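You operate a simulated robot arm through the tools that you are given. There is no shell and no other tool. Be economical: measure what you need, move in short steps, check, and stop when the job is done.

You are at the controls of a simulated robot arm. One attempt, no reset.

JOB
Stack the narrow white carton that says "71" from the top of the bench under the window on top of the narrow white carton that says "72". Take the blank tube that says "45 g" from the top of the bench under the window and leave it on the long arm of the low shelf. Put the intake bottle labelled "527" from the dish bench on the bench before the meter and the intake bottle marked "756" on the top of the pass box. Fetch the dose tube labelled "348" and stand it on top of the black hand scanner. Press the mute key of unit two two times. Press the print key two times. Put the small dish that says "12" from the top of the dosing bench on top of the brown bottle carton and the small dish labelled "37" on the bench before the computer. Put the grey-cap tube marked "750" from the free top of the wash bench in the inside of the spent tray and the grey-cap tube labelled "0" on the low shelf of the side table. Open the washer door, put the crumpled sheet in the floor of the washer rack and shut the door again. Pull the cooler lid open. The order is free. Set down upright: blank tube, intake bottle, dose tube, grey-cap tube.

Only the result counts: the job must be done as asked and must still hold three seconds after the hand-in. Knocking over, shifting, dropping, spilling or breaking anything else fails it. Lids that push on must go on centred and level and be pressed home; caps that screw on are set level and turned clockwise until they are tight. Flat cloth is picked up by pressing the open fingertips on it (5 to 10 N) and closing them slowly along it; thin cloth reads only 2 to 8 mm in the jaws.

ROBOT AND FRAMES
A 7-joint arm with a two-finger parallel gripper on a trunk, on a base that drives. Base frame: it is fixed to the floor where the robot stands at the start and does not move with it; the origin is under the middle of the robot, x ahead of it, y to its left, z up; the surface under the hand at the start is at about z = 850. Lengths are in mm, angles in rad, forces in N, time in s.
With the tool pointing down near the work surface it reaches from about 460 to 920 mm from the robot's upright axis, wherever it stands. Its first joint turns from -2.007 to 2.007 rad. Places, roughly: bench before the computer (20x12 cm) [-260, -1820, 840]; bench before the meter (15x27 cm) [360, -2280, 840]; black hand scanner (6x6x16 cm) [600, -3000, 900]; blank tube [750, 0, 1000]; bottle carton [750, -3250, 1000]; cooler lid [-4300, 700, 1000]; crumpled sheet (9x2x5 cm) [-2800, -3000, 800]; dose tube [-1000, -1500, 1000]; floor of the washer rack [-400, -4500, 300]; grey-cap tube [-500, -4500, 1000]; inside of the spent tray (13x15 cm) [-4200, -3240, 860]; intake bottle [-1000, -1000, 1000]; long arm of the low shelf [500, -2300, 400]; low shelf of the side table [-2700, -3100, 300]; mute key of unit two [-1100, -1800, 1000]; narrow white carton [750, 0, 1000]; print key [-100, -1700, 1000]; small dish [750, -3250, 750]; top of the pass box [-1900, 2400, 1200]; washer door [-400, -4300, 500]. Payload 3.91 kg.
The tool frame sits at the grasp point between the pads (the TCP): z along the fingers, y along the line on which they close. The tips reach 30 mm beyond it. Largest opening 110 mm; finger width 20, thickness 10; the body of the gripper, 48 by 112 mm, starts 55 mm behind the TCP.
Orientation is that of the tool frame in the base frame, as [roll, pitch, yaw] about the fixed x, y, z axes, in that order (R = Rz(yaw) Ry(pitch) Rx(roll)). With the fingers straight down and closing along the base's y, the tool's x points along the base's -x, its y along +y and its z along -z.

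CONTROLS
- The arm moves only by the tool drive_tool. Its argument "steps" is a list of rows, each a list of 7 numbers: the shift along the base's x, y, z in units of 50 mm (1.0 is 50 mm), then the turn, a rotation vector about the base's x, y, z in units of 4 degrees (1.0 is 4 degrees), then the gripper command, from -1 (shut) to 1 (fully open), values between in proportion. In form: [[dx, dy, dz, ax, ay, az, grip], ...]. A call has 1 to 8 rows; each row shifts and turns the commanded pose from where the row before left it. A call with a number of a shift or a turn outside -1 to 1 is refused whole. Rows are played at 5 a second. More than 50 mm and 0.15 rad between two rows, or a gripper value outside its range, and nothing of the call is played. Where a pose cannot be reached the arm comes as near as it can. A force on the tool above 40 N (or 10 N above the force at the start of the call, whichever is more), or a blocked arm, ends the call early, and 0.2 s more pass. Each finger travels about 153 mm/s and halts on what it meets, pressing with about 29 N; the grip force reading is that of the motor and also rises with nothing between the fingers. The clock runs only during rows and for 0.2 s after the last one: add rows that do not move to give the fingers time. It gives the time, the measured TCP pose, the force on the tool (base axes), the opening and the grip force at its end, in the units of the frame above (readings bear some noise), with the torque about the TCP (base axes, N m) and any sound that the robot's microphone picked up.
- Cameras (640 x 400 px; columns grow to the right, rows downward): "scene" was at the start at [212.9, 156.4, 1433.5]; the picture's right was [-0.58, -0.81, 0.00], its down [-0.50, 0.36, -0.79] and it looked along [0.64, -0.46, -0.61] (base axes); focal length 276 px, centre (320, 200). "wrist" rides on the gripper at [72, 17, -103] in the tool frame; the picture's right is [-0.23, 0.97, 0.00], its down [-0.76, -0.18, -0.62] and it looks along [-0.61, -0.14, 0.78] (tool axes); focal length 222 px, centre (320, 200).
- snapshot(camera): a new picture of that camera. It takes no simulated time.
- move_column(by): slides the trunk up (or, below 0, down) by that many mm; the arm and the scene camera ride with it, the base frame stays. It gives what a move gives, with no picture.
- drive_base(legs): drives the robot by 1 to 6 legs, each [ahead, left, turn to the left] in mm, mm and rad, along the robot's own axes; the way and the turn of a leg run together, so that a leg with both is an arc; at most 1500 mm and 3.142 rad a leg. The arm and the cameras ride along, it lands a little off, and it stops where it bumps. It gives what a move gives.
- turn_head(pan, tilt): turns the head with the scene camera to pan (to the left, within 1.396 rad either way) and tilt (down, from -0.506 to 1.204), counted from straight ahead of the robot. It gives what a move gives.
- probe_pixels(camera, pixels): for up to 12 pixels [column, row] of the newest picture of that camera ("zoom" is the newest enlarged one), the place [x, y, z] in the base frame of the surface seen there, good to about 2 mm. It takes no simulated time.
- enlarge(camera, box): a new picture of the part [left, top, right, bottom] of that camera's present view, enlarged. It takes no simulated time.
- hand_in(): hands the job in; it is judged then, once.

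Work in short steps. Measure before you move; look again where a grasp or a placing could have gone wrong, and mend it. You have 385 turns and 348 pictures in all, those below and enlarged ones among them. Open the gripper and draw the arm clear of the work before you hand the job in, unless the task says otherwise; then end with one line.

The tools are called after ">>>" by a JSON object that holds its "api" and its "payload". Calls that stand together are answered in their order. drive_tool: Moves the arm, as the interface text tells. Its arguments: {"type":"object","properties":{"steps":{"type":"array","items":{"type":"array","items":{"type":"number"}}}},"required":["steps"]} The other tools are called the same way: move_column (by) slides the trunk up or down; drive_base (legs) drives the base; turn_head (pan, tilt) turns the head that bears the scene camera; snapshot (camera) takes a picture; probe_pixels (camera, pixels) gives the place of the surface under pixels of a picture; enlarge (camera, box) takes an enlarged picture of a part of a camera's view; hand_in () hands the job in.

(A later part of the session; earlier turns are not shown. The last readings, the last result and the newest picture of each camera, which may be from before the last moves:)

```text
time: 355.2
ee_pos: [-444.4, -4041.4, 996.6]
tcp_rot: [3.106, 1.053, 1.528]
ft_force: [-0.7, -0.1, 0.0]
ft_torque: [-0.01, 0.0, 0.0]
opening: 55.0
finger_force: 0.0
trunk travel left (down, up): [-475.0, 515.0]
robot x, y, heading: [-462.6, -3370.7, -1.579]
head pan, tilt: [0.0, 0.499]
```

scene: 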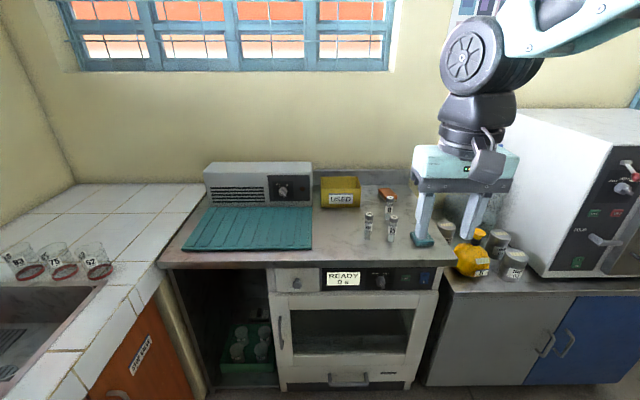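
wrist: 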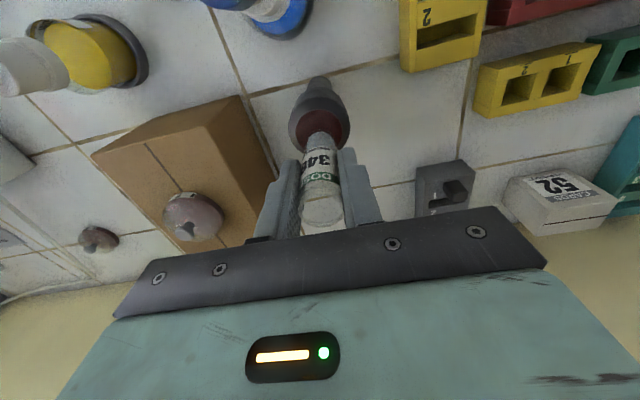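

60° works. Continue to 84°.

>>> {"api": "drive_tool", "payload": {"steps": [[0, 0, 0, -1, 0, 0, 0], [0, 0, 0, -1, 0, 0, 0], [0, 0, 0, -1, 0, 0, 0], [0, 0, 0, -1, 0, 0, 0], [0, 0, 0, -1, 0, 0, 0], [0, 0, 0, -1, 0, 0, 0]]}}

>>> {"api": "snapshot", "payload": {"camera": "wrist"}}

```text
time: 356.6
ee_pos: [-444.7, -4039.2, 996.6]
tcp_rot: [2.933, 1.47, 1.361]
ft_force: [0.0, 0.0, 1.2]
ft_torque: [0.02, -0.02, 0.02]
opening: 55.2
finger_force: 0.0
trunk travel left (down, up): [-475.0, 515.0]
robot x, y, heading: [-463.0, -3366.5, -1.584]
head pan, tilt: [0.0, 0.499]
```

```text
239 pictures are left
```

wrist: 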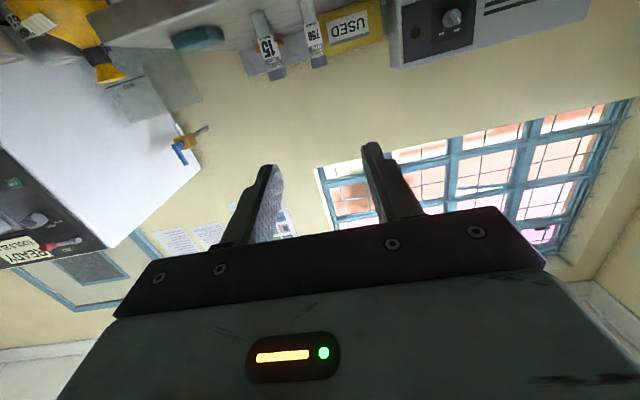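

84° is reachable. Now position the base at x≈-110, y≈-3490 and lower the trunk to handle height.

>>> {"api": "drive_base", "payload": {"legs": [[0, 370, 0.013], [120, 0, 0]]}}

>>> {"api": "move_column", "payload": {"by": -460}}

>>> {"api": "snapshot", "payload": {"camera": "wrist"}}

>>> {"api": "turn_head", "payload": {"pan": -0.1, "tilt": 0.4}}

>>> {"api": "snapshot", "payload": {"camera": "scene"}}

```text
time: 359.8
ee_pos: [-70.5, -4161.3, 995.9]
tcp_rot: [2.944, 1.47, 1.386]
ft_force: [0.8, -0.4, -0.9]
ft_torque: [0.02, -0.02, -0.03]
opening: 54.9
finger_force: 0.0
trunk travel left (down, up): [-475.0, 515.0]
robot x, y, heading: [-95.5, -3488.8, -1.568]
head pan, tilt: [0.0, 0.499]
```

```text
refused: -460 is not a number from -400 to 400
```

```text
238 pictures are left
```

wrist: 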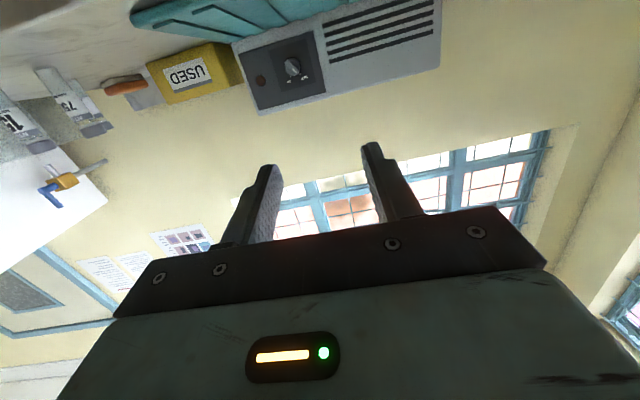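

```text
time: 360.5
ee_pos: [-69.4, -4161.3, 996.6]
tcp_rot: [2.942, 1.471, 1.384]
ft_force: [0.5, -0.8, 0.6]
ft_torque: [-0.03, 0.0, 0.04]
opening: 54.8
finger_force: 0.0
trunk travel left (down, up): [-475.0, 515.0]
robot x, y, heading: [-96.3, -3488.0, -1.566]
head pan, tilt: [-0.099, 0.4]
```

```text
237 pictures are left
```

scene: 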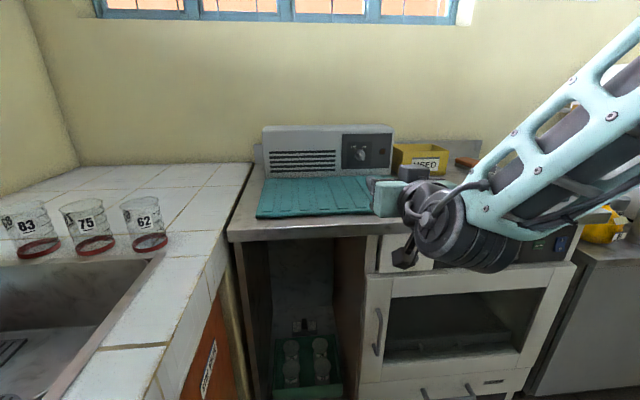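

Lower the trunk in two parts.

>>> {"api": "move_column", "payload": {"by": -400}}

>>> {"api": "move_column", "payload": {"by": -60}}

>>> {"api": "snapshot", "payload": {"camera": "wrist"}}

>>> {"api": "snapshot", "payload": {"camera": "scene"}}

```text
time: 364.3
ee_pos: [-68.8, -4160.9, 596.5]
tcp_rot: [2.942, 1.469, 1.386]
ft_force: [-0.2, 0.6, -0.1]
ft_torque: [-0.03, -0.01, 0.01]
opening: 54.8
finger_force: 0.1
trunk travel left (down, up): [-75.0, 915.0]
robot x, y, heading: [-96.3, -3489.9, -1.571]
head pan, tilt: [-0.099, 0.4]
```

```text
time: 365.3
ee_pos: [-70.5, -4160.6, 535.4]
tcp_rot: [2.943, 1.47, 1.385]
ft_force: [0.3, 0.1, 0.4]
ft_torque: [0.01, -0.04, -0.02]
opening: 55.0
finger_force: 0.1
trunk travel left (down, up): [-15.0, 975.0]
robot x, y, heading: [-96.3, -3491.0, -1.573]
head pan, tilt: [-0.099, 0.4]
```

```text
236 pictures are left
```

wrist: 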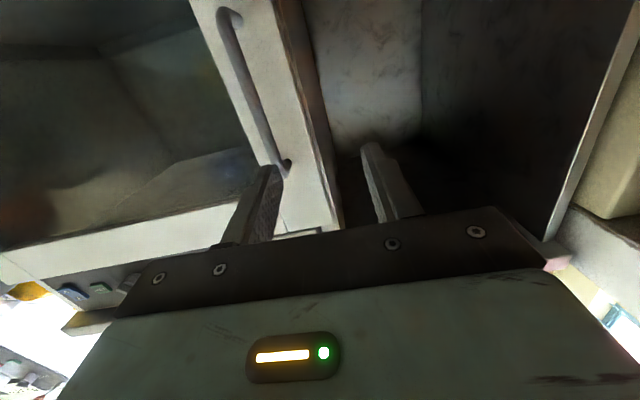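

```text
235 pictures are left
```

scene: 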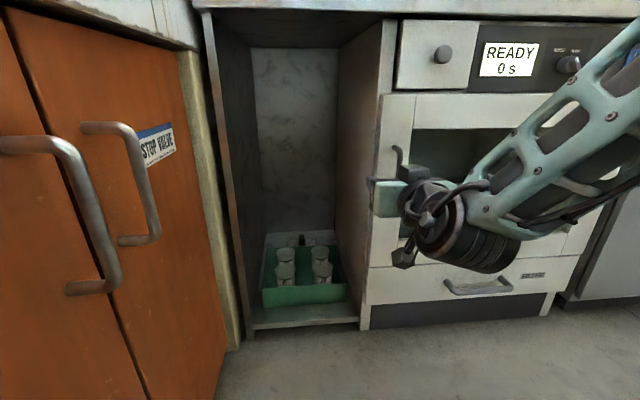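

Handle bar from (230,15) to (285,168) in the wrist image. Probing.

>>> {"api": "probe_pixels", "payload": {"camera": "wrist", "pixels": [[228, 20], [240, 55], [255, 100], [266, 130], [280, 163], [286, 172], [300, 130], [325, 200]]}}

```text
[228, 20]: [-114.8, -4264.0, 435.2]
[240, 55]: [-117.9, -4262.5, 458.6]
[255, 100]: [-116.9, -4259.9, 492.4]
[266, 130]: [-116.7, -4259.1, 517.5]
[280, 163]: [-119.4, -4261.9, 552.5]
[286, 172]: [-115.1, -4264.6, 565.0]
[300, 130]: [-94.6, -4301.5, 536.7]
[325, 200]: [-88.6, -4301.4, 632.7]
```

Bar at x=-117, y≈-4260, z 435–565. Align at z≈503, then advance.

>>> {"api": "drive_tool", "payload": {"steps": [[-0.5, 0, -0.33, 0, 0, 0, 0], [-0.44, 0, -0.33, 0, 0, 0, 0], [0, -0.8, 0, 0, 0, 0, 0], [0, -0.8, 0, 0, 0, 0, 0], [0, -0.36, 0, 0, 0, 0, 0], [0, 0, 0, 0, 0, 0, 0]]}}

>>> {"api": "snapshot", "payload": {"camera": "wrist"}}

```text
time: 366.7
ee_pos: [-117.0, -4260.2, 505.6]
tcp_rot: [2.947, 1.469, 1.389]
ft_force: [0.4, -0.7, 0.4]
ft_torque: [0.0, 0.0, 0.01]
opening: 55.0
finger_force: 0.0
trunk travel left (down, up): [-15.0, 975.0]
robot x, y, heading: [-101.2, -3492.4, -1.568]
head pan, tilt: [-0.099, 0.4]
```

```text
234 pictures are left
```

wrist: 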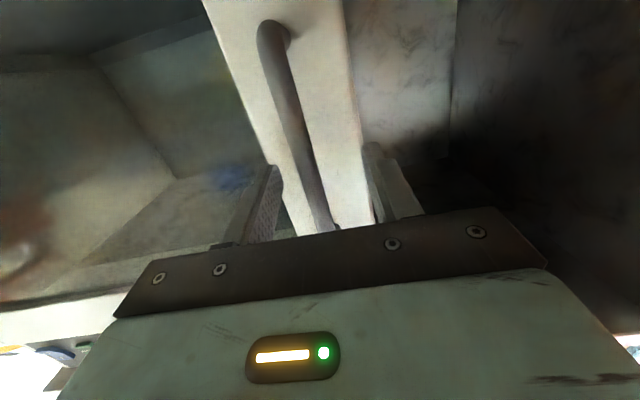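

Bar is between the fingers. Close and pull gently 20 mm.

>>> {"api": "drive_tool", "payload": {"steps": [[0, 0, 0, 0, 0, 0, -1], [0, 0, 0, 0, 0, 0, -1], [0, 0.2, 0, 0, 0, 0, -1], [0, 0.2, 0, 0, 0, 0, -1], [0, 0.2, 0, 0, 0, 0, -1]]}}

```text
time: 367.9
ee_pos: [-123.1, -4236.0, 504.5]
tcp_rot: [2.966, 1.474, 1.395]
ft_force: [-1.6, -1.6, 1.9]
ft_torque: [1.0, 0.94, 0.01]
opening: 12.0
finger_force: 44.9
trunk travel left (down, up): [-15.0, 975.0]
robot x, y, heading: [-98.1, -3489.4, -1.571]
head pan, tilt: [-0.099, 0.4]
stopped in row 5: the force on the tool passed its limit at 42 N (the readings are from after the stop); the commanded pose is now the measured one
```

It moved 24 mm. Continue more gently (8 mm rows).

>>> {"api": "drive_tool", "payload": {"steps": [[0, 0.15, 0, 0, 0, 0, -1], [0, 0.16, 0, 0, 0, 0, -1], [-0.01, 0.16, 0, 0, 0, 0, -1], [-0.01, 0.16, 0, 0, 0, 0, -1], [-0.02, 0.2, 0, 0, 0, 0, -1], [-0.03, 0.2, 0, 0, 0, 0, -1]]}}

```text
time: 369.2
ee_pos: [-130.3, -4184.4, 505.7]
tcp_rot: [2.944, 1.471, 1.365]
ft_force: [-35.1, -7.3, 1.0]
ft_torque: [-0.28, 0.97, -0.08]
opening: 12.2
finger_force: 45.2
trunk travel left (down, up): [-15.0, 975.0]
robot x, y, heading: [-96.4, -3489.0, -1.57]
head pan, tilt: [-0.099, 0.4]
```

The bar circles with a 40 mm offset. I follow the arc, turning the tool with the door.

>>> {"api": "drive_tool", "payload": {"steps": [[-0.06, 0.32, 0, 0, 0, 0.7, -1], [-0.06, 0.32, 0, 0, 0, 0.7, -1], [-0.16, 0.52, 0, 0, 0, 0.72, -1], [-0.18, 0.52, 0, 0, 0, 0.72, -1], [-0.22, 0.5, 0, 0, 0, 0.72, -1], [-0.24, 0.5, 0, 0, 0, 0.72, -1]]}}

```text
time: 369.8
ee_pos: [-134.2, -4170.1, 504.9]
tcp_rot: [2.97, 1.458, 1.455]
ft_force: [-2.7, -1.4, -7.8]
ft_torque: [-1.27, 0.88, 0.09]
opening: 11.7
finger_force: 45.2
out of reach, approached as far as the arm can: row 2
trunk travel left (down, up): [-15.0, 975.0]
robot x, y, heading: [-95.1, -3491.4, -1.567]
head pan, tilt: [-0.099, 0.4]
stopped in row 2: the force on the tool passed its limit at 67 N (the readings are from after the stop); the commanded pose is now the measured one
```

Turning is limited; I follow the arc without turning.

>>> {"api": "drive_tool", "payload": {"steps": [[-0.06, 0.3, 0, 0, 0, 0, -1], [-0.1, 0.4, 0, 0, 0, 0, -1], [-0.13, 0.4, 0, 0, 0, 0, -1], [-0.15, 0.4, 0, 0, 0, 0, -1], [-0.17, 0.4, 0, 0, 0, 0, -1]]}}

```text
time: 370.6
ee_pos: [-135.4, -4167.1, 508.1]
tcp_rot: [2.984, 1.438, 1.474]
ft_force: [-0.6, 0.2, -14.2]
ft_torque: [-1.08, 0.88, 0.02]
opening: 11.7
finger_force: 45.4
out of reach, approached as far as the arm can: row 1, 2, 3
trunk travel left (down, up): [-15.0, 975.0]
robot x, y, heading: [-99.8, -3486.5, -1.571]
head pan, tilt: [-0.099, 0.4]
stopped in row 3: the force on the tool passed its limit at 45 N (the readings are from after the stop); the commanded pose is now the measured one
```

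Too close to the robot in this tilt. I pull with the base instead, following the arc.

>>> {"api": "drive_base", "payload": {"legs": [[-60, -18, 0]]}}

```text
time: 371.6
ee_pos: [-151.3, -4107.5, 509.1]
tcp_rot: [2.973, 1.439, 1.461]
ft_force: [6.4, 2.3, -19.6]
ft_torque: [0.74, 0.83, -0.02]
opening: 12.0
finger_force: 45.0
trunk travel left (down, up): [-15.0, 975.0]
robot x, y, heading: [-117.2, -3429.2, -1.572]
head pan, tilt: [-0.099, 0.4]
```

Works. Continue along the arc with the base.

>>> {"api": "drive_base", "payload": {"legs": [[-50, -22, 0], [-48, -27, 0], [-45, -33, 0]]}}

```text
time: 373.4
ee_pos: [-202.3, -4001.2, 508.7]
tcp_rot: [3.002, 1.437, 1.505]
ft_force: [0.3, -1.2, 0.8]
ft_torque: [0.45, 0.87, -0.01]
opening: 12.0
finger_force: 44.6
trunk travel left (down, up): [-15.0, 975.0]
robot x, y, heading: [-169.5, -3324.0, -1.568]
head pan, tilt: [-0.099, 0.4]
stopped in leg 3: the force on the tool passed its limit at 43 N (the readings are from after the stop); the commanded pose is now the measured one
```

Progress to θ≈0.5. Continue in short legs.

>>> {"api": "drive_base", "payload": {"legs": [[-40, -30, 0], [-42, -38, 0]]}}

>>> {"api": "snapshot", "payload": {"camera": "scene"}}

```text
time: 374.8
ee_pos: [-246.7, -3935.2, 507.2]
tcp_rot: [3.029, 1.441, 1.545]
ft_force: [-0.4, 0.3, 2.4]
ft_torque: [0.54, 0.86, 0.0]
opening: 11.7
finger_force: 45.2
trunk travel left (down, up): [-15.0, 975.0]
robot x, y, heading: [-224.0, -3262.4, -1.569]
head pan, tilt: [-0.099, 0.4]
stopped in leg 2: the force on the tool passed its limit at 43 N (the readings are from after the stop); the commanded pose is now the measured one
```

```text
233 pictures are left
```

scene: 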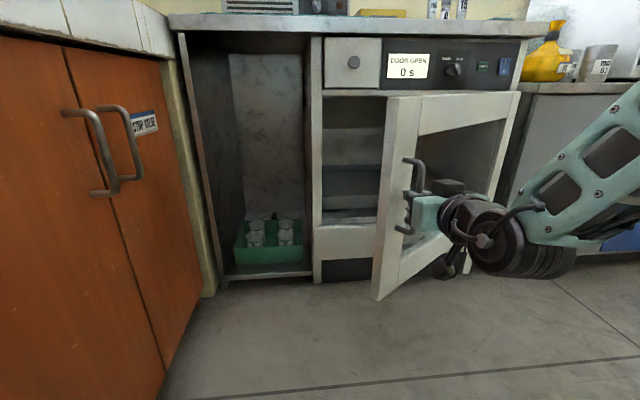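

Door open ~36° ("DOOR OPEN" shown). I release, back off, go around the free edge and push the door from inside.

>>> {"api": "drive_tool", "payload": {"steps": [[0, 0, 0, 0, 0, 0, 0], [0, 0, 0, 0, 0, 0, 0]]}}

>>> {"api": "drive_base", "payload": {"legs": [[-100, 0, 0], [0, 170, 0], [240, 0, 0]]}}

>>> {"api": "snapshot", "payload": {"camera": "scene"}}

>>> {"api": "snapshot", "payload": {"camera": "wrist"}}

```text
time: 375.4
ee_pos: [-247.0, -3937.6, 507.9]
tcp_rot: [3.015, 1.439, 1.531]
ft_force: [0.3, 0.0, -0.7]
ft_torque: [0.01, 0.01, -0.01]
opening: 54.8
finger_force: 0.2
trunk travel left (down, up): [-15.0, 975.0]
robot x, y, heading: [-219.5, -3256.8, -1.569]
head pan, tilt: [-0.099, 0.4]
```

```text
time: 379.1
ee_pos: [-75.0, -4083.6, 507.0]
tcp_rot: [3.019, 1.439, 1.535]
ft_force: [0.6, -0.3, -0.8]
ft_torque: [-0.01, 0.03, 0.01]
opening: 55.0
finger_force: 0.1
trunk travel left (down, up): [-15.0, 975.0]
robot x, y, heading: [-52.6, -3408.7, -1.569]
head pan, tilt: [-0.099, 0.4]
```

```text
232 pictures are left
```

scene: 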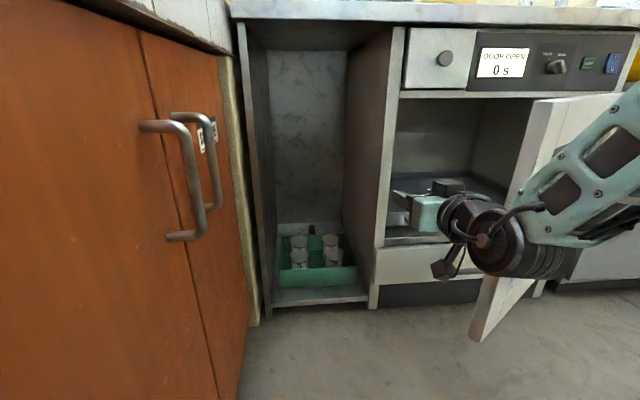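

```text
231 pictures are left
```

wrist: 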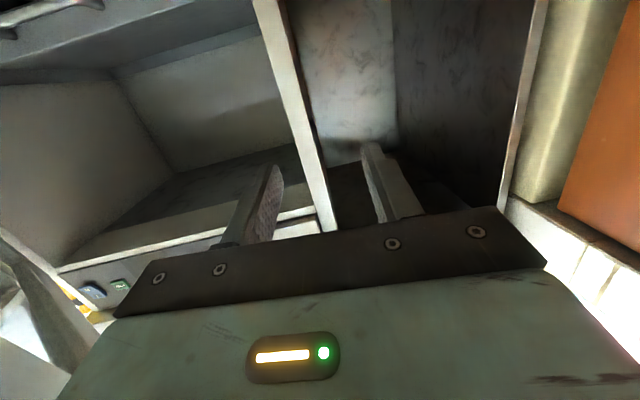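

The hand is inside past the free edge. Push the door by driving sideways (right).

>>> {"api": "drive_base", "payload": {"legs": [[0, -150, 0]]}}

>>> {"api": "drive_base", "payload": {"legs": [[0, -150, 0]]}}

>>> {"api": "snapshot", "payload": {"camera": "scene"}}

```text
time: 380.0
ee_pos: [-101.0, -4080.6, 507.6]
tcp_rot: [3.053, 1.439, 1.591]
ft_force: [1.0, 0.6, -0.3]
ft_torque: [0.01, 0.0, -0.1]
opening: 54.8
finger_force: 0.1
trunk travel left (down, up): [-15.0, 975.0]
robot x, y, heading: [-82.3, -3410.8, -1.569]
head pan, tilt: [-0.099, 0.4]
stopped in leg 1: the force on the tool passed its limit at 75 N (the readings are from after the stop); the commanded pose is now the measured one
```

```text
time: 380.7
ee_pos: [-100.7, -4077.4, 507.7]
tcp_rot: [3.077, 1.438, 1.639]
ft_force: [-0.4, 0.0, 0.3]
ft_torque: [-0.01, -0.01, -0.02]
opening: 55.1
finger_force: 0.1
trunk travel left (down, up): [-15.0, 975.0]
robot x, y, heading: [-89.0, -3409.6, -1.567]
head pan, tilt: [-0.099, 0.4]
stopped in leg 1: the force on the tool passed its limit at 64 N (the readings are from after the stop); the commanded pose is now the measured one
```

```text
230 pictures are left
```

scene: 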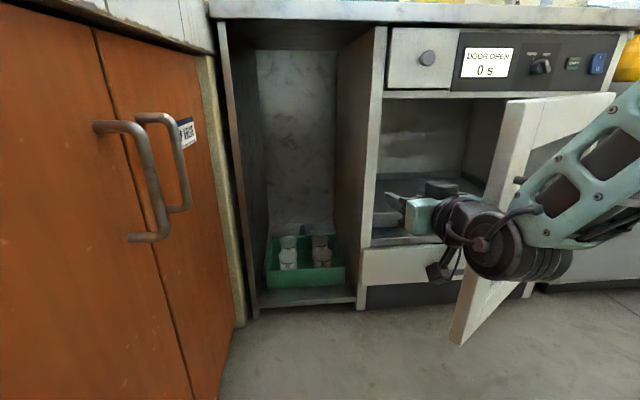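

The pushes ended at the force limit on impact. I check where the door's free edge is now.

>>> {"api": "probe_pixels", "payload": {"camera": "scene", "pixels": [[458, 338], [505, 180], [515, 110], [470, 290], [605, 100]]}}

```text
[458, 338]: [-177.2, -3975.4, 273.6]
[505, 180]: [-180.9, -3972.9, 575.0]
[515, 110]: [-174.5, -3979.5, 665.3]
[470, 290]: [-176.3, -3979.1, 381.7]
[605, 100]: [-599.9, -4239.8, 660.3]
```

Not moved; the edge is at (-178,-3976). Try a slow push with the arm itself first.

>>> {"api": "drive_tool", "payload": {"steps": [[-0.12, 0, 0, 0, 0, 0, 0], [-0.12, 0, 0, 0, 0, 0, 0], [-0.12, 0, 0, 0, 0, 0, 0], [-0.12, 0, 0, 0, 0, 0, 0], [-0.12, 0.0, 0, 0, 0, 0, 0], [-0.12, 0, 0, 0, 0, 0, 0], [-0.12, 0, 0, 0, 0, 0, 0], [-0.12, 0, 0, 0, 0, 0, 0]]}}

```text
time: 382.5
ee_pos: [-101.1, -4078.1, 507.3]
tcp_rot: [3.078, 1.438, 1.641]
ft_force: [0.6, 0.8, 0.4]
ft_torque: [0.04, 0.11, -0.19]
opening: 55.1
finger_force: 0.0
out of reach, approached as far as the arm can: row 1, 2, 3, 4, 5, 6, 7, 8
trunk travel left (down, up): [-15.0, 975.0]
robot x, y, heading: [-90.9, -3412.1, -1.566]
head pan, tilt: [-0.099, 0.4]
```

Joint limit. Better: hook the door from above with a vertical tool. Retreat, raise trunk 400 and untilt.

>>> {"api": "drive_base", "payload": {"legs": [[0, 40, 0], [-330, 0, 0]]}}

>>> {"api": "move_column", "payload": {"by": 400}}

>>> {"api": "drive_tool", "payload": {"steps": [[0, 0, 0, 0.98, 0.13, 0, 0], [0, 0, 0, 0.98, 0.13, 0, 0], [0, 0, 0, 0.98, 0.13, 0, 0], [0, 0, 0, 0.98, 0.13, 0, 0], [0, 0, 0, 0.98, 0.13, 0, 0], [0, 0, 0, 0.98, 0.13, 0, 0], [0, 0, 0, 0.98, 0.13, 0, 0], [0, 0, 0, 0.98, 0.13, 0, 0]]}}

>>> {"api": "drive_tool", "payload": {"steps": [[0, 0, 0, 0.98, 0.13, 0, -0.5], [0, 0, 0, 0.98, 0.13, 0, -0.5], [0, 0, 0, 0.98, 0.13, 0, -0.5], [0, 0, 0, 0.98, 0.13, 0, -0.5], [0, 0, 0, 0.98, 0.13, 0, -0.5], [0, 0, 0, 0.98, 0.13, 0, -0.5], [0, 0, 0, 0.98, 0.13, 0, -0.5], [0, 0, 0, 0.98, 0.13, 0, -1]]}}

>>> {"api": "drive_tool", "payload": {"steps": [[0, 0, 0, 0.98, 0.13, -0.4, -1], [0, 0, 0, 0.98, 0.13, -0.4, -1], [0, 0, 0, 0.98, 0.13, -0.4, -1], [0, 0, 0, 0.98, 0.13, -0.4, -1], [0, 0, 0, 0.6, 0, -0.3, -1]]}}

```text
time: 385.1
ee_pos: [-60.4, -3752.4, 507.8]
tcp_rot: [3.08, 1.438, 1.643]
ft_force: [-0.1, -0.3, -0.4]
ft_torque: [0.0, 0.0, -0.02]
opening: 54.8
finger_force: 0.1
trunk travel left (down, up): [-15.0, 975.0]
robot x, y, heading: [-50.9, -3083.9, -1.563]
head pan, tilt: [-0.099, 0.4]
```

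```text
time: 389.0
ee_pos: [-60.2, -3751.4, 907.6]
tcp_rot: [3.08, 1.438, 1.64]
ft_force: [-0.6, 0.0, 0.2]
ft_torque: [0.0, 0.0, 0.0]
opening: 55.1
finger_force: 0.0
trunk travel left (down, up): [-415.0, 575.0]
robot x, y, heading: [-52.9, -3084.5, -1.563]
head pan, tilt: [-0.099, 0.4]
```

```text
time: 390.8
ee_pos: [-64.8, -3750.5, 906.5]
tcp_rot: [-3.139, 0.925, 1.69]
ft_force: [0.3, 0.4, 0.0]
ft_torque: [0.04, -0.01, 0.0]
opening: 55.2
finger_force: 0.0
out of reach, approached as far as the arm can: row 8
trunk travel left (down, up): [-415.0, 575.0]
robot x, y, heading: [-56.8, -3086.1, -1.568]
head pan, tilt: [-0.099, 0.4]
```

```text
time: 392.6
ee_pos: [-60.0, -3751.3, 919.5]
tcp_rot: [3.112, 0.443, 1.691]
ft_force: [0.5, 0.4, 0.9]
ft_torque: [0.01, -0.02, 0.04]
opening: 0.1
finger_force: 29.3
out of reach, approached as far as the arm can: row 1, 2
trunk travel left (down, up): [-415.0, 575.0]
robot x, y, heading: [-51.5, -3084.5, -1.57]
head pan, tilt: [-0.099, 0.4]
```

```text
time: 393.8
ee_pos: [-89.8, -3737.5, 917.4]
tcp_rot: [3.127, 0.125, 1.568]
ft_force: [0.4, -0.5, -0.4]
ft_torque: [0.02, 0.05, 0.03]
opening: 0.2
finger_force: 28.6
out of reach, approached as far as the arm can: row 4, 5
trunk travel left (down, up): [-415.0, 575.0]
robot x, y, heading: [-51.6, -3084.6, -1.566]
head pan, tilt: [-0.099, 0.4]
```

Nearly vertical (0.125 rad left). Lower the tool relative to the trunk and finish the tilt.

>>> {"api": "drive_tool", "payload": {"steps": [[0, 0, -0.9, 0, 0, 0, -1], [0, 0, -0.9, 0.6, 0, 0, -1], [0, 0, -0.9, 0.6, 0, 0, -1], [0, 0, -0.3, 0.5, 0, 0, -1], [0, 0, 0, 0, 0, 0, -1]]}}

```text
time: 395.0
ee_pos: [-83.2, -3670.5, 807.9]
tcp_rot: [3.131, 0.009, 1.566]
ft_force: [-1.0, 0.0, -0.4]
ft_torque: [0.0, -0.03, 0.0]
opening: 0.1
finger_force: 28.9
out of reach, approached as far as the arm can: row 1, 2, 3, 4
trunk travel left (down, up): [-415.0, 575.0]
robot x, y, heading: [-51.8, -3079.7, -1.566]
head pan, tilt: [-0.099, 0.4]
```

Vertical at (-83,-3670,808). Drive so that the tool can go over the door top to (-240,-4090), inside the door.

>>> {"api": "drive_base", "payload": {"legs": [[0, -110, 0], [270, 0, 0]]}}

>>> {"api": "drive_tool", "payload": {"steps": [[-0.2, -0.75, 0, 0, 0, 0, -1], [-0.2, -0.75, 0, 0, 0, 0, -1], [-0.2, -0.75, 0, 0, 0, 0, -1], [-0.2, -0.75, 0, 0, 0, 0, -1], [0, 0, 0, 0, 0, 0, -1]]}}

>>> {"api": "snapshot", "payload": {"camera": "wrist"}}

>>> {"api": "snapshot", "payload": {"camera": "scene"}}

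```text
time: 397.7
ee_pos: [-195.6, -3940.7, 807.2]
tcp_rot: [3.131, 0.012, 1.563]
ft_force: [-0.7, 0.9, -0.3]
ft_torque: [0.01, -0.03, 0.03]
opening: 0.1
finger_force: 28.8
trunk travel left (down, up): [-415.0, 575.0]
robot x, y, heading: [-160.7, -3353.0, -1.566]
head pan, tilt: [-0.099, 0.4]
```

```text
time: 398.9
ee_pos: [-220.5, -3968.9, 864.4]
tcp_rot: [3.135, 0.01, 1.561]
ft_force: [1.2, -0.6, -0.3]
ft_torque: [0.02, 0.03, -0.02]
opening: 0.0
finger_force: 28.8
out of reach, approached as far as the arm can: row 1, 2, 3, 4
trunk travel left (down, up): [-415.0, 575.0]
robot x, y, heading: [-162.2, -3350.9, -1.568]
head pan, tilt: [-0.099, 0.4]
```

```text
229 pictures are left
```

wrist: 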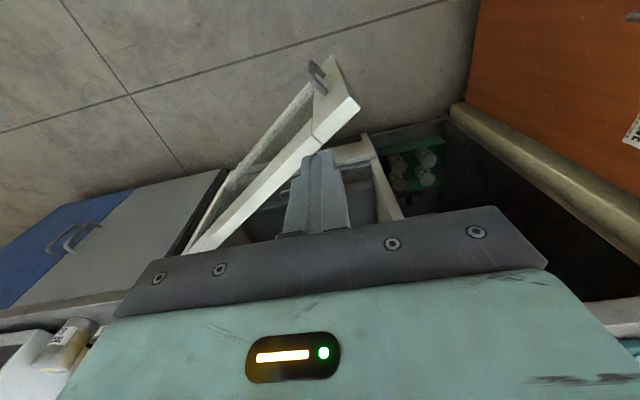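

```text
228 pictures are left
```

scene: 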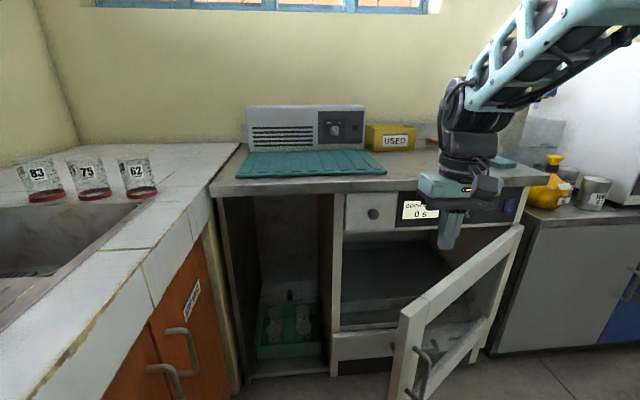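

The arm is cramped at this height; raise the trunk 250 more so that the tool works lower relative to the shoulder.

>>> {"api": "move_column", "payload": {"by": 250}}

>>> {"api": "drive_tool", "payload": {"steps": [[-0.05, -0.3, -0.9, 0, 0, 0, -1], [-0.05, -0.3, -0.9, 0, 0, 0, -1], [-0.05, -0.4, -0.8, 0, 0, 0, -1], [-0.05, -0.4, -0.8, 0, 0, 0, -1], [-0.05, -0.5, -0.6, 0, 0, 0, -1], [-0.05, -0.5, -0.5, 0, 0, 0, -1], [0, 0, 0, 0, 0, 0, -1]]}}

>>> {"api": "snapshot", "payload": {"camera": "wrist"}}

```text
time: 401.5
ee_pos: [-220.1, -3968.3, 1115.6]
tcp_rot: [3.131, 0.012, 1.563]
ft_force: [0.6, -0.1, -0.3]
ft_torque: [-0.02, 0.0, 0.0]
opening: 0.0
finger_force: 29.1
trunk travel left (down, up): [-665.0, 325.0]
robot x, y, heading: [-163.8, -3353.1, -1.571]
head pan, tilt: [-0.099, 0.4]
```

```text
time: 403.1
ee_pos: [-212.1, -3917.5, 1029.1]
tcp_rot: [3.133, 0.011, 1.562]
ft_force: [0.0, -0.5, 0.5]
ft_torque: [-0.02, 0.01, -0.05]
opening: 0.0
finger_force: 29.4
out of reach, approached as far as the arm can: row 1, 2, 3, 4, 5, 6
trunk travel left (down, up): [-665.0, 325.0]
robot x, y, heading: [-161.0, -3350.6, -1.568]
head pan, tilt: [-0.099, 0.4]
```

```text
227 pictures are left
```

wrist: 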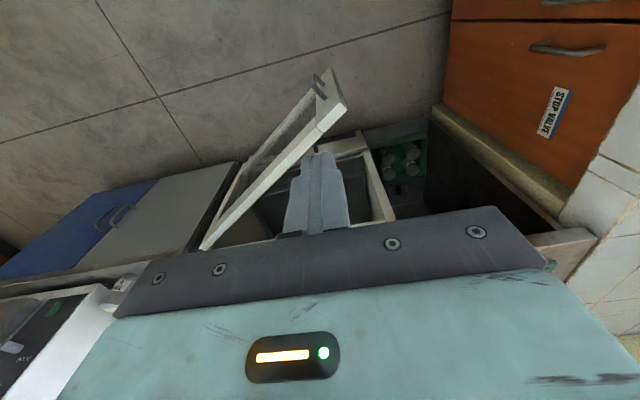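

I retract the command toward the arm's home pose (517 ahead, 1115 high) to free the joints.

>>> {"api": "drive_tool", "payload": {"steps": [[0, 0.63, 0.64, 0, 0, 0, -1], [0, 0.63, 0.64, 0, 0, 0, -1], [0, 0.63, 0.64, 0, 0, 0, -1], [0, 0.63, 0.64, 0, 0, 0, -1], [0, 0.63, 0.64, 0, 0, 0, -1], [0, 0.63, 0.64, 0, 0, 0, -1], [0, 0.63, 0.64, 0, 0, 0, -1], [0, 0, 0, 0, 0, 0, -1]]}}

>>> {"api": "snapshot", "payload": {"camera": "scene"}}

```text
time: 404.9
ee_pos: [-223.6, -3847.5, 1126.3]
tcp_rot: [3.128, 0.009, 1.563]
ft_force: [0.8, -0.4, 0.1]
ft_torque: [0.01, -0.01, -0.01]
opening: 0.1
finger_force: 28.9
out of reach, approached as far as the arm can: row 3, 4, 5, 6, 7
trunk travel left (down, up): [-665.0, 325.0]
robot x, y, heading: [-162.7, -3355.4, -1.574]
head pan, tilt: [-0.099, 0.4]
```

```text
226 pictures are left
```

scene: 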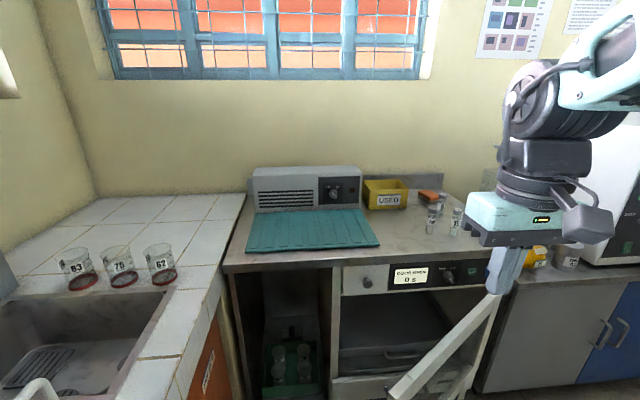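

The elbow has swung out to the right. Try moving the TCP left/up to unwind, then test.

>>> {"api": "drive_tool", "payload": {"steps": [[0.8, 0, 0.3, 0, 0, 0, -1], [0.8, 0, 0.3, 0, 0, 0, -1], [0.8, 0, 0.3, 0, 0, 0, -1], [0.8, 0, 0.3, 0, 0, 0, -1], [0, -0.8, 0, 0, 0, 0, -1], [0, -0.8, 0, 0, 0, 0, -1], [0, 0, 0, 0, 0, 0, -1]]}}

>>> {"api": "snapshot", "payload": {"camera": "scene"}}

```text
time: 406.5
ee_pos: [-200.7, -3977.4, 1142.7]
tcp_rot: [3.124, 0.014, 1.568]
ft_force: [0.7, -0.1, -0.1]
ft_torque: [-0.01, 0.02, -0.01]
opening: 0.1
finger_force: 28.8
out of reach, approached as far as the arm can: row 1, 2, 3, 4, 6
trunk travel left (down, up): [-665.0, 325.0]
robot x, y, heading: [-164.4, -3353.4, -1.565]
head pan, tilt: [-0.099, 0.4]
```

```text
225 pictures are left
```

scene: 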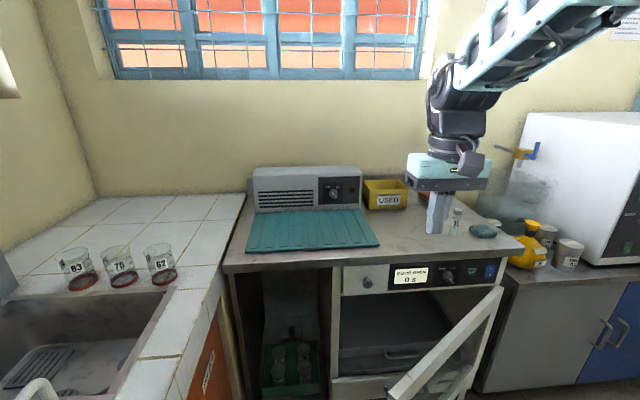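

Test which yaw direction frees the arm: first turn +12°.

>>> {"api": "drive_tool", "payload": {"steps": [[0, 0, 0, 0, 0, 1, -1], [0, 0, 0, 0, 0, 1, -1], [0, 0, 0, 0, 0, 1, -1], [0, 0, 0, 0, 0, 0, -1]]}}

>>> {"api": "drive_tool", "payload": {"steps": [[0, 0, 0, 0, 0, -1, -1], [0, 0, 0, 0, 0, -1, -1], [0, 0, 0, 0, 0, -1, -1], [0, 0, 0, 0, 0, -1, -1], [0, 0, 0, 0, 0, -1, -1], [0, 0, 0, 0, 0, -1, -1], [0, 0, 0, 0, 0, 0, -1]]}}

```text
time: 407.5
ee_pos: [-199.6, -3978.0, 1143.4]
tcp_rot: [3.131, 0.011, 1.774]
ft_force: [-0.4, -0.1, 0.9]
ft_torque: [-0.03, 0.0, 0.0]
opening: 0.0
finger_force: 28.6
trunk travel left (down, up): [-665.0, 325.0]
robot x, y, heading: [-163.2, -3353.4, -1.574]
head pan, tilt: [-0.099, 0.4]
```

```text
time: 409.1
ee_pos: [-267.1, -3953.4, 1138.6]
tcp_rot: [3.124, 0.013, 1.361]
ft_force: [0.2, 0.6, -0.3]
ft_torque: [-0.02, 0.02, -0.01]
opening: 0.0
finger_force: 29.4
out of reach, approached as far as the arm can: row 4, 5, 6
trunk travel left (down, up): [-665.0, 325.0]
robot x, y, heading: [-163.9, -3354.5, -1.568]
head pan, tilt: [-0.099, 0.4]
```

+yaw is free, -yaw is at a limit. Turn +yaw 60° and see whether the posture relaxes.

>>> {"api": "drive_tool", "payload": {"steps": [[0, 0, 0, 0, 0, 1, -1], [0, 0, 0, 0, 0, 1, -1], [0, 0, 0, 0, 0, 1, -1], [0, 0, 0, 0, 0, 1, -1], [0, 0, 0, 0, 0, 1, -1], [0, 0, 0, 0, 0, 1, -1], [0, 0, 0, 0, 0, 1, -1], [0, 0, 0, 0, 0, 1, -1]]}}

>>> {"api": "drive_tool", "payload": {"steps": [[0, 0, -0.6, 0, 0, 1, -1], [0, 0, -0.6, 0, 0, 1, -1], [0, 0, -0.6, 0, 0, 1, -1], [0, 0, -0.6, 0, 0, 1, -1], [0, 0, -0.6, 0, 0, 1, -1], [0, 0, -0.6, 0, 0, 1, -1], [0, 0, 0, 0, 0, 1, -1], [0, 0, 0, 0, 0, 0, -1]]}}

>>> {"api": "snapshot", "payload": {"camera": "scene"}}

```text
time: 410.9
ee_pos: [-266.7, -3953.1, 1138.3]
tcp_rot: [3.132, 0.01, 1.914]
ft_force: [-0.1, 0.5, 0.2]
ft_torque: [0.0, 0.03, -0.01]
opening: 0.0
finger_force: 28.7
trunk travel left (down, up): [-665.0, 325.0]
robot x, y, heading: [-163.5, -3349.4, -1.572]
head pan, tilt: [-0.099, 0.4]
```

```text
time: 412.7
ee_pos: [-247.0, -3888.6, 1008.5]
tcp_rot: [3.132, 0.01, 2.401]
ft_force: [0.6, 0.6, -0.4]
ft_torque: [0.01, 0.01, 0.0]
opening: 0.0
finger_force: 29.3
out of reach, approached as far as the arm can: row 2, 3, 4, 5, 6
trunk travel left (down, up): [-665.0, 325.0]
robot x, y, heading: [-161.4, -3353.8, -1.564]
head pan, tilt: [-0.099, 0.4]
```

```text
224 pictures are left
```

scene: 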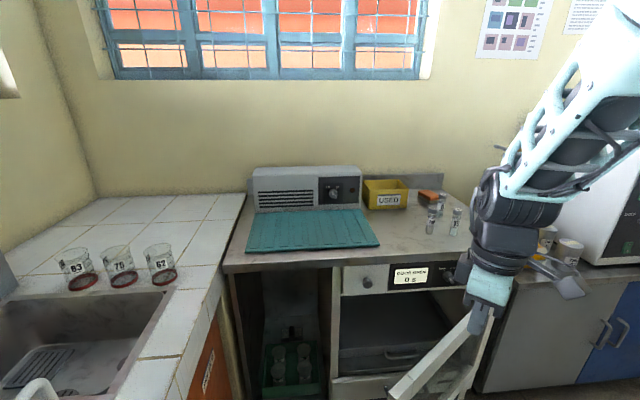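

I head for the arm's start posture relative to the base (517 ahead, 200 right, 1115 high, yaw 1.57).

>>> {"api": "drive_tool", "payload": {"steps": [[-0.25, 0.2, 0.45, 0, 0, 0, -1], [-0.25, 0.2, 0.45, 0, 0, 0, -1], [-0.25, 0.2, 0.45, 0, 0, -1, -1], [-0.25, 0.2, 0.45, 0, 0, -1, -1], [-0.25, 0.2, 0.45, 0, 0, -1, -1], [-0.25, 0.2, 0.45, 0, 0, -1, -1], [-0.25, 0.2, 0.45, 0, 0, -1, -1], [-0.25, 0.2, 0.0, 0, 0, -1, -1]]}}

>>> {"api": "drive_tool", "payload": {"steps": [[0, 0, 0, 0, 0, -1, -1], [0, 0, 0, 0, 0, -1, -1], [0, 0, 0, 0, 0, -1, -1], [0, 0, 0, 0, 0, -1, -1], [0, 0, 0, 0, 0, -1, -1], [0, 0, 0, 0, 0, -0.8, -1], [0, 0, 0, 0, 0, 0, -1]]}}

>>> {"api": "snapshot", "payload": {"camera": "scene"}}

```text
time: 414.5
ee_pos: [-353.9, -3850.4, 1141.1]
tcp_rot: [3.129, 0.015, 1.981]
ft_force: [0.3, 0.4, 0.7]
ft_torque: [-0.01, -0.03, 0.03]
opening: 0.0
finger_force: 28.9
out of reach, approached as far as the arm can: row 5, 6, 7, 8
trunk travel left (down, up): [-665.0, 325.0]
robot x, y, heading: [-167.9, -3354.2, -1.571]
head pan, tilt: [-0.099, 0.4]
```

```text
time: 416.1
ee_pos: [-354.6, -3851.0, 1141.7]
tcp_rot: [3.127, 0.013, 1.577]
ft_force: [0.5, 0.8, -0.7]
ft_torque: [-0.01, -0.01, -0.02]
opening: 0.0
finger_force: 28.7
trunk travel left (down, up): [-665.0, 325.0]
robot x, y, heading: [-161.3, -3356.2, -1.574]
head pan, tilt: [-0.099, 0.4]
```

```text
223 pictures are left
```

scene: 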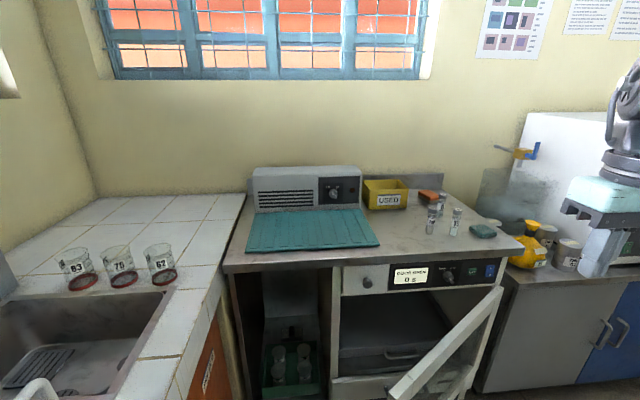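

Near the home pose and reachable. Turn the head to see the arm and test descending.

>>> {"api": "drive_tool", "payload": {"steps": [[0, -0.3, -0.6, 0, 0, 0, -1], [0, -0.3, -0.6, 0, 0, 0, -1], [0, -0.3, -0.6, 0, 0, 0, -1], [0, 0, 0, 0, 0, 0, -1]]}}

>>> {"api": "turn_head", "payload": {"pan": -0.7, "tilt": 0.3}}

>>> {"api": "snapshot", "payload": {"camera": "scene"}}

```text
time: 417.1
ee_pos: [-348.4, -3888.9, 1058.8]
tcp_rot: [3.132, 0.013, 1.575]
ft_force: [-0.7, 0.3, -0.3]
ft_torque: [-0.02, -0.03, 0.0]
opening: 0.3
finger_force: 29.3
out of reach, approached as far as the arm can: row 3
trunk travel left (down, up): [-665.0, 325.0]
robot x, y, heading: [-161.9, -3353.1, -1.568]
head pan, tilt: [-0.099, 0.4]
```

```text
time: 418.1
ee_pos: [-347.9, -3888.2, 1059.3]
tcp_rot: [3.134, 0.013, 1.575]
ft_force: [0.6, 0.2, 0.8]
ft_torque: [0.04, -0.03, -0.03]
opening: 0.1
finger_force: 28.8
trunk travel left (down, up): [-665.0, 325.0]
robot x, y, heading: [-161.0, -3353.8, -1.568]
head pan, tilt: [-0.7, 0.3]
```

```text
222 pictures are left
```

scene: 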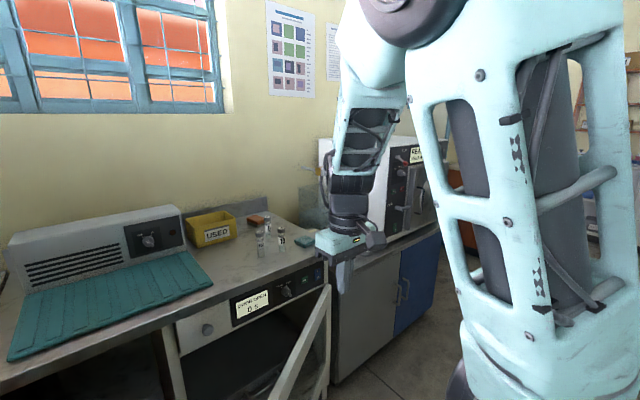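

The elbow seems folded sideways. I stretch the arm straight ahead, high, to unwind it.

>>> {"api": "drive_tool", "payload": {"steps": [[0.1, -0.2, 0.9, 0, 0, 0, -1], [0.2, -0.3, 0.9, 0, 0, 0, -1], [0.5, -0.7, 0.4, 0, 0, 0, -1], [0.6, -0.75, 0, 0, 0, 0, -1], [0.6, -0.75, 0, 0, 0, 0, -1], [0.6, -0.75, 0, 0, 0, 0, -1], [0.6, -0.75, 0, 0, 0, 0, -1], [0.4, -0.9, 0, 0, 0, 0, -1]]}}

>>> {"api": "drive_tool", "payload": {"steps": [[0, -0.9, 0, 0, 0, 0, -1], [0, -0.9, 0, 0, 0, 0, -1], [0, -0.9, 0, 0, 0, 0, -1], [0, 0, 0, 0, 0, 0, -1]]}}

>>> {"api": "turn_head", "payload": {"pan": -0.4, "tilt": 0.2}}

>>> {"api": "snapshot", "payload": {"camera": "scene"}}

```text
time: 419.9
ee_pos: [-201.5, -3990.7, 1182.8]
tcp_rot: [3.129, 0.014, 1.582]
ft_force: [-0.6, -0.6, 1.1]
ft_torque: [0.0, -0.01, 0.0]
opening: 0.0
finger_force: 28.8
out of reach, approached as far as the arm can: row 4, 5, 6, 7, 8
trunk travel left (down, up): [-665.0, 325.0]
robot x, y, heading: [-164.4, -3351.1, -1.573]
head pan, tilt: [-0.7, 0.3]
```

```text
time: 420.9
ee_pos: [-203.6, -3992.8, 1189.3]
tcp_rot: [3.129, 0.013, 1.579]
ft_force: [0.2, 0.0, -0.4]
ft_torque: [0.03, -0.01, -0.03]
opening: 0.1
finger_force: 29.2
out of reach, approached as far as the arm can: row 1, 2, 3
trunk travel left (down, up): [-665.0, 325.0]
robot x, y, heading: [-165.6, -3353.9, -1.569]
head pan, tilt: [-0.7, 0.3]
```

```text
time: 421.7
ee_pos: [-205.1, -3992.1, 1189.4]
tcp_rot: [3.129, 0.012, 1.58]
ft_force: [-0.2, 0.0, 0.5]
ft_torque: [-0.02, 0.02, 0.01]
opening: 0.4
finger_force: 28.9
trunk travel left (down, up): [-665.0, 325.0]
robot x, y, heading: [-164.4, -3351.0, -1.567]
head pan, tilt: [-0.4, 0.201]
```

```text
221 pictures are left
```

scene: 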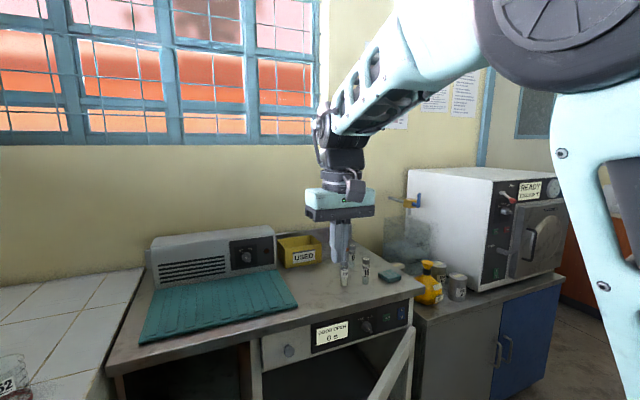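

Still stuck at 640 ahead. I try circling the tool to the robot's right with matching yaw, which should unwind the shoulder joints.

>>> {"api": "drive_tool", "payload": {"steps": [[-0.9, 0.35, 0, 0, 0, 0, -1], [-0.9, 0.35, 0, 0, 0, 0, -1], [-0.9, 0.3, 0, 0, 0, -0.5, -1], [-0.9, 0.3, 0, 0, 0, -0.8, -1], [-0.9, 0.3, 0, 0, 0, -1, -1], [-0.9, 0.3, 0, 0, 0, -1, -1], [-0.9, 0.3, 0, 0, 0, -1, -1], [-0.9, 0.3, 0, 0, 0, -1, -1]]}}

>>> {"api": "drive_tool", "payload": {"steps": [[0, 0, 0, 0, 0, -1, -1], [0, 0, 0, 0, 0, -1, -1], [0, 0, 0, 0, 0, -1, -1], [0, 0, 0, 0, 0, -1, -1], [0, 0, 0, 0, 0, -1, -1], [0, 0, 0, 0, 0, -1, -1], [0, 0, 0, 0, 0, 0, -1]]}}

>>> {"api": "turn_head", "payload": {"pan": -0.9, "tilt": 0.2}}

>>> {"api": "snapshot", "payload": {"camera": "scene"}}

```text
time: 423.5
ee_pos: [-494.2, -3816.4, 1198.2]
tcp_rot: [3.131, 0.016, 1.206]
ft_force: [-0.5, -0.2, 0.2]
ft_torque: [0.05, 0.01, 0.01]
opening: 0.0
finger_force: 29.1
out of reach, approached as far as the arm can: row 5, 6, 7, 8
trunk travel left (down, up): [-665.0, 325.0]
robot x, y, heading: [-164.1, -3354.9, -1.567]
head pan, tilt: [-0.4, 0.201]
```

```text
time: 425.1
ee_pos: [-494.2, -3815.8, 1198.9]
tcp_rot: [3.13, 0.015, 0.788]
ft_force: [0.1, 0.3, 0.1]
ft_torque: [-0.03, -0.01, -0.02]
opening: 0.0
finger_force: 28.7
trunk travel left (down, up): [-665.0, 325.0]
robot x, y, heading: [-162.0, -3348.2, -1.572]
head pan, tilt: [-0.4, 0.201]
```

```text
time: 426.0
ee_pos: [-494.8, -3816.5, 1198.6]
tcp_rot: [3.132, 0.014, 0.786]
ft_force: [0.6, -0.2, 0.5]
ft_torque: [0.02, -0.01, 0.0]
opening: 0.1
finger_force: 29.1
trunk travel left (down, up): [-665.0, 325.0]
robot x, y, heading: [-158.5, -3354.5, -1.57]
head pan, tilt: [-0.901, 0.201]
```

```text
220 pictures are left
```

scene: 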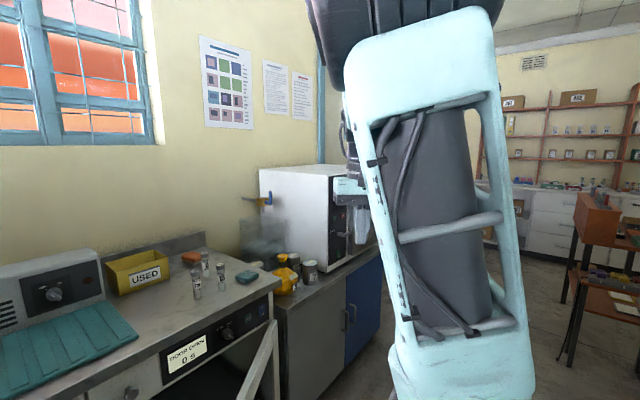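

Test reaching outward and lower in this direction.

>>> {"api": "drive_tool", "payload": {"steps": [[-0.55, -0.5, -0.3, 0, 0, 0, -1], [-0.55, -0.5, -0.3, 0, 0, 0, -1], [-0.55, -0.5, -0.3, 0, 0, 0, -1], [-0.55, -0.5, -0.3, 0, 0, 0, -1]]}}

```text
time: 427.0
ee_pos: [-485.4, -3831.2, 1176.7]
tcp_rot: [3.13, 0.014, 0.787]
ft_force: [0.0, 0.0, -0.5]
ft_torque: [-0.02, -0.05, 0.01]
opening: 0.0
finger_force: 29.3
out of reach, approached as far as the arm can: row 1, 2, 3, 4
trunk travel left (down, up): [-665.0, 325.0]
robot x, y, heading: [-164.0, -3350.3, -1.567]
head pan, tilt: [-0.901, 0.201]
```

Likely a shoulder singularity (upper arm upright with joint 1 turned right). I continue circling to the robot's right side where joint 1 points, then lean out there.

>>> {"api": "drive_tool", "payload": {"steps": [[0.2, 0.9, 0, 0, 0, -1, -1], [0.1, 0.9, 0, 0, 0, -1, -1], [0, 0.9, 0, 0, 0, -1, -1], [0, 0.9, 0, 0, 0, -1, -1], [0, 0.9, 0, 0, 0, -1, -1], [0, 0.9, 0, 0, 0, -1, -1], [0, 0.9, 0, 0, 0, -1, -1], [0, 0.9, 0, 0, 0, -1, -1]]}}

>>> {"api": "drive_tool", "payload": {"steps": [[0, 0.9, 0, 0, 0, -1, -1], [0, 0.9, 0, 0, 0, -1, -1], [0, 0.9, 0, 0, 0, -1, -1], [0, 0, 0, 0, 0, 0, -1]]}}

>>> {"api": "turn_head", "payload": {"pan": -1.3, "tilt": 0.2}}

>>> {"api": "snapshot", "payload": {"camera": "scene"}}

```text
time: 428.8
ee_pos: [-495.7, -3639.7, 1065.6]
tcp_rot: [3.094, 0.034, 0.228]
ft_force: [-0.2, -1.1, -0.5]
ft_torque: [0.06, -0.01, 0.03]
opening: 0.0
finger_force: 28.9
out of reach, approached as far as the arm can: row 1, 2, 3, 4, 5, 6, 7, 8
trunk travel left (down, up): [-665.0, 325.0]
robot x, y, heading: [-162.5, -3352.6, -1.568]
head pan, tilt: [-0.901, 0.201]
```

```text
time: 429.8
ee_pos: [-499.5, -3631.8, 1068.5]
tcp_rot: [3.077, 0.034, 0.035]
ft_force: [0.2, 0.4, -1.0]
ft_torque: [0.01, -0.01, -0.03]
opening: 0.0
finger_force: 28.9
out of reach, approached as far as the arm can: row 1, 2, 3
trunk travel left (down, up): [-665.0, 325.0]
robot x, y, heading: [-163.4, -3353.4, -1.573]
head pan, tilt: [-0.901, 0.201]
```

```text
time: 430.7
ee_pos: [-498.9, -3631.9, 1066.9]
tcp_rot: [3.076, 0.033, 0.036]
ft_force: [-0.2, 0.9, -0.3]
ft_torque: [0.0, -0.03, 0.01]
opening: 0.2
finger_force: 29.2
trunk travel left (down, up): [-665.0, 325.0]
robot x, y, heading: [-164.9, -3353.0, -1.568]
head pan, tilt: [-1.3, 0.201]
```

```text
219 pictures are left
```

scene: 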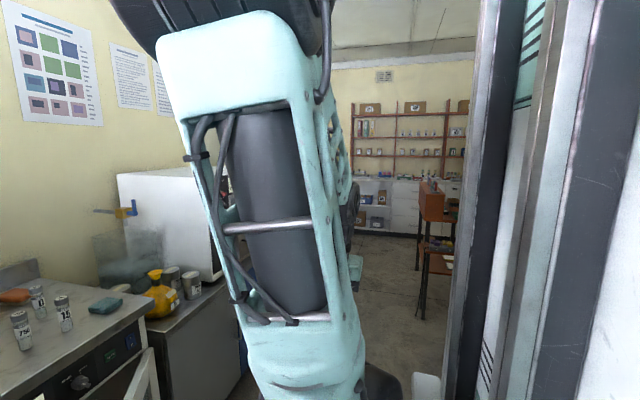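

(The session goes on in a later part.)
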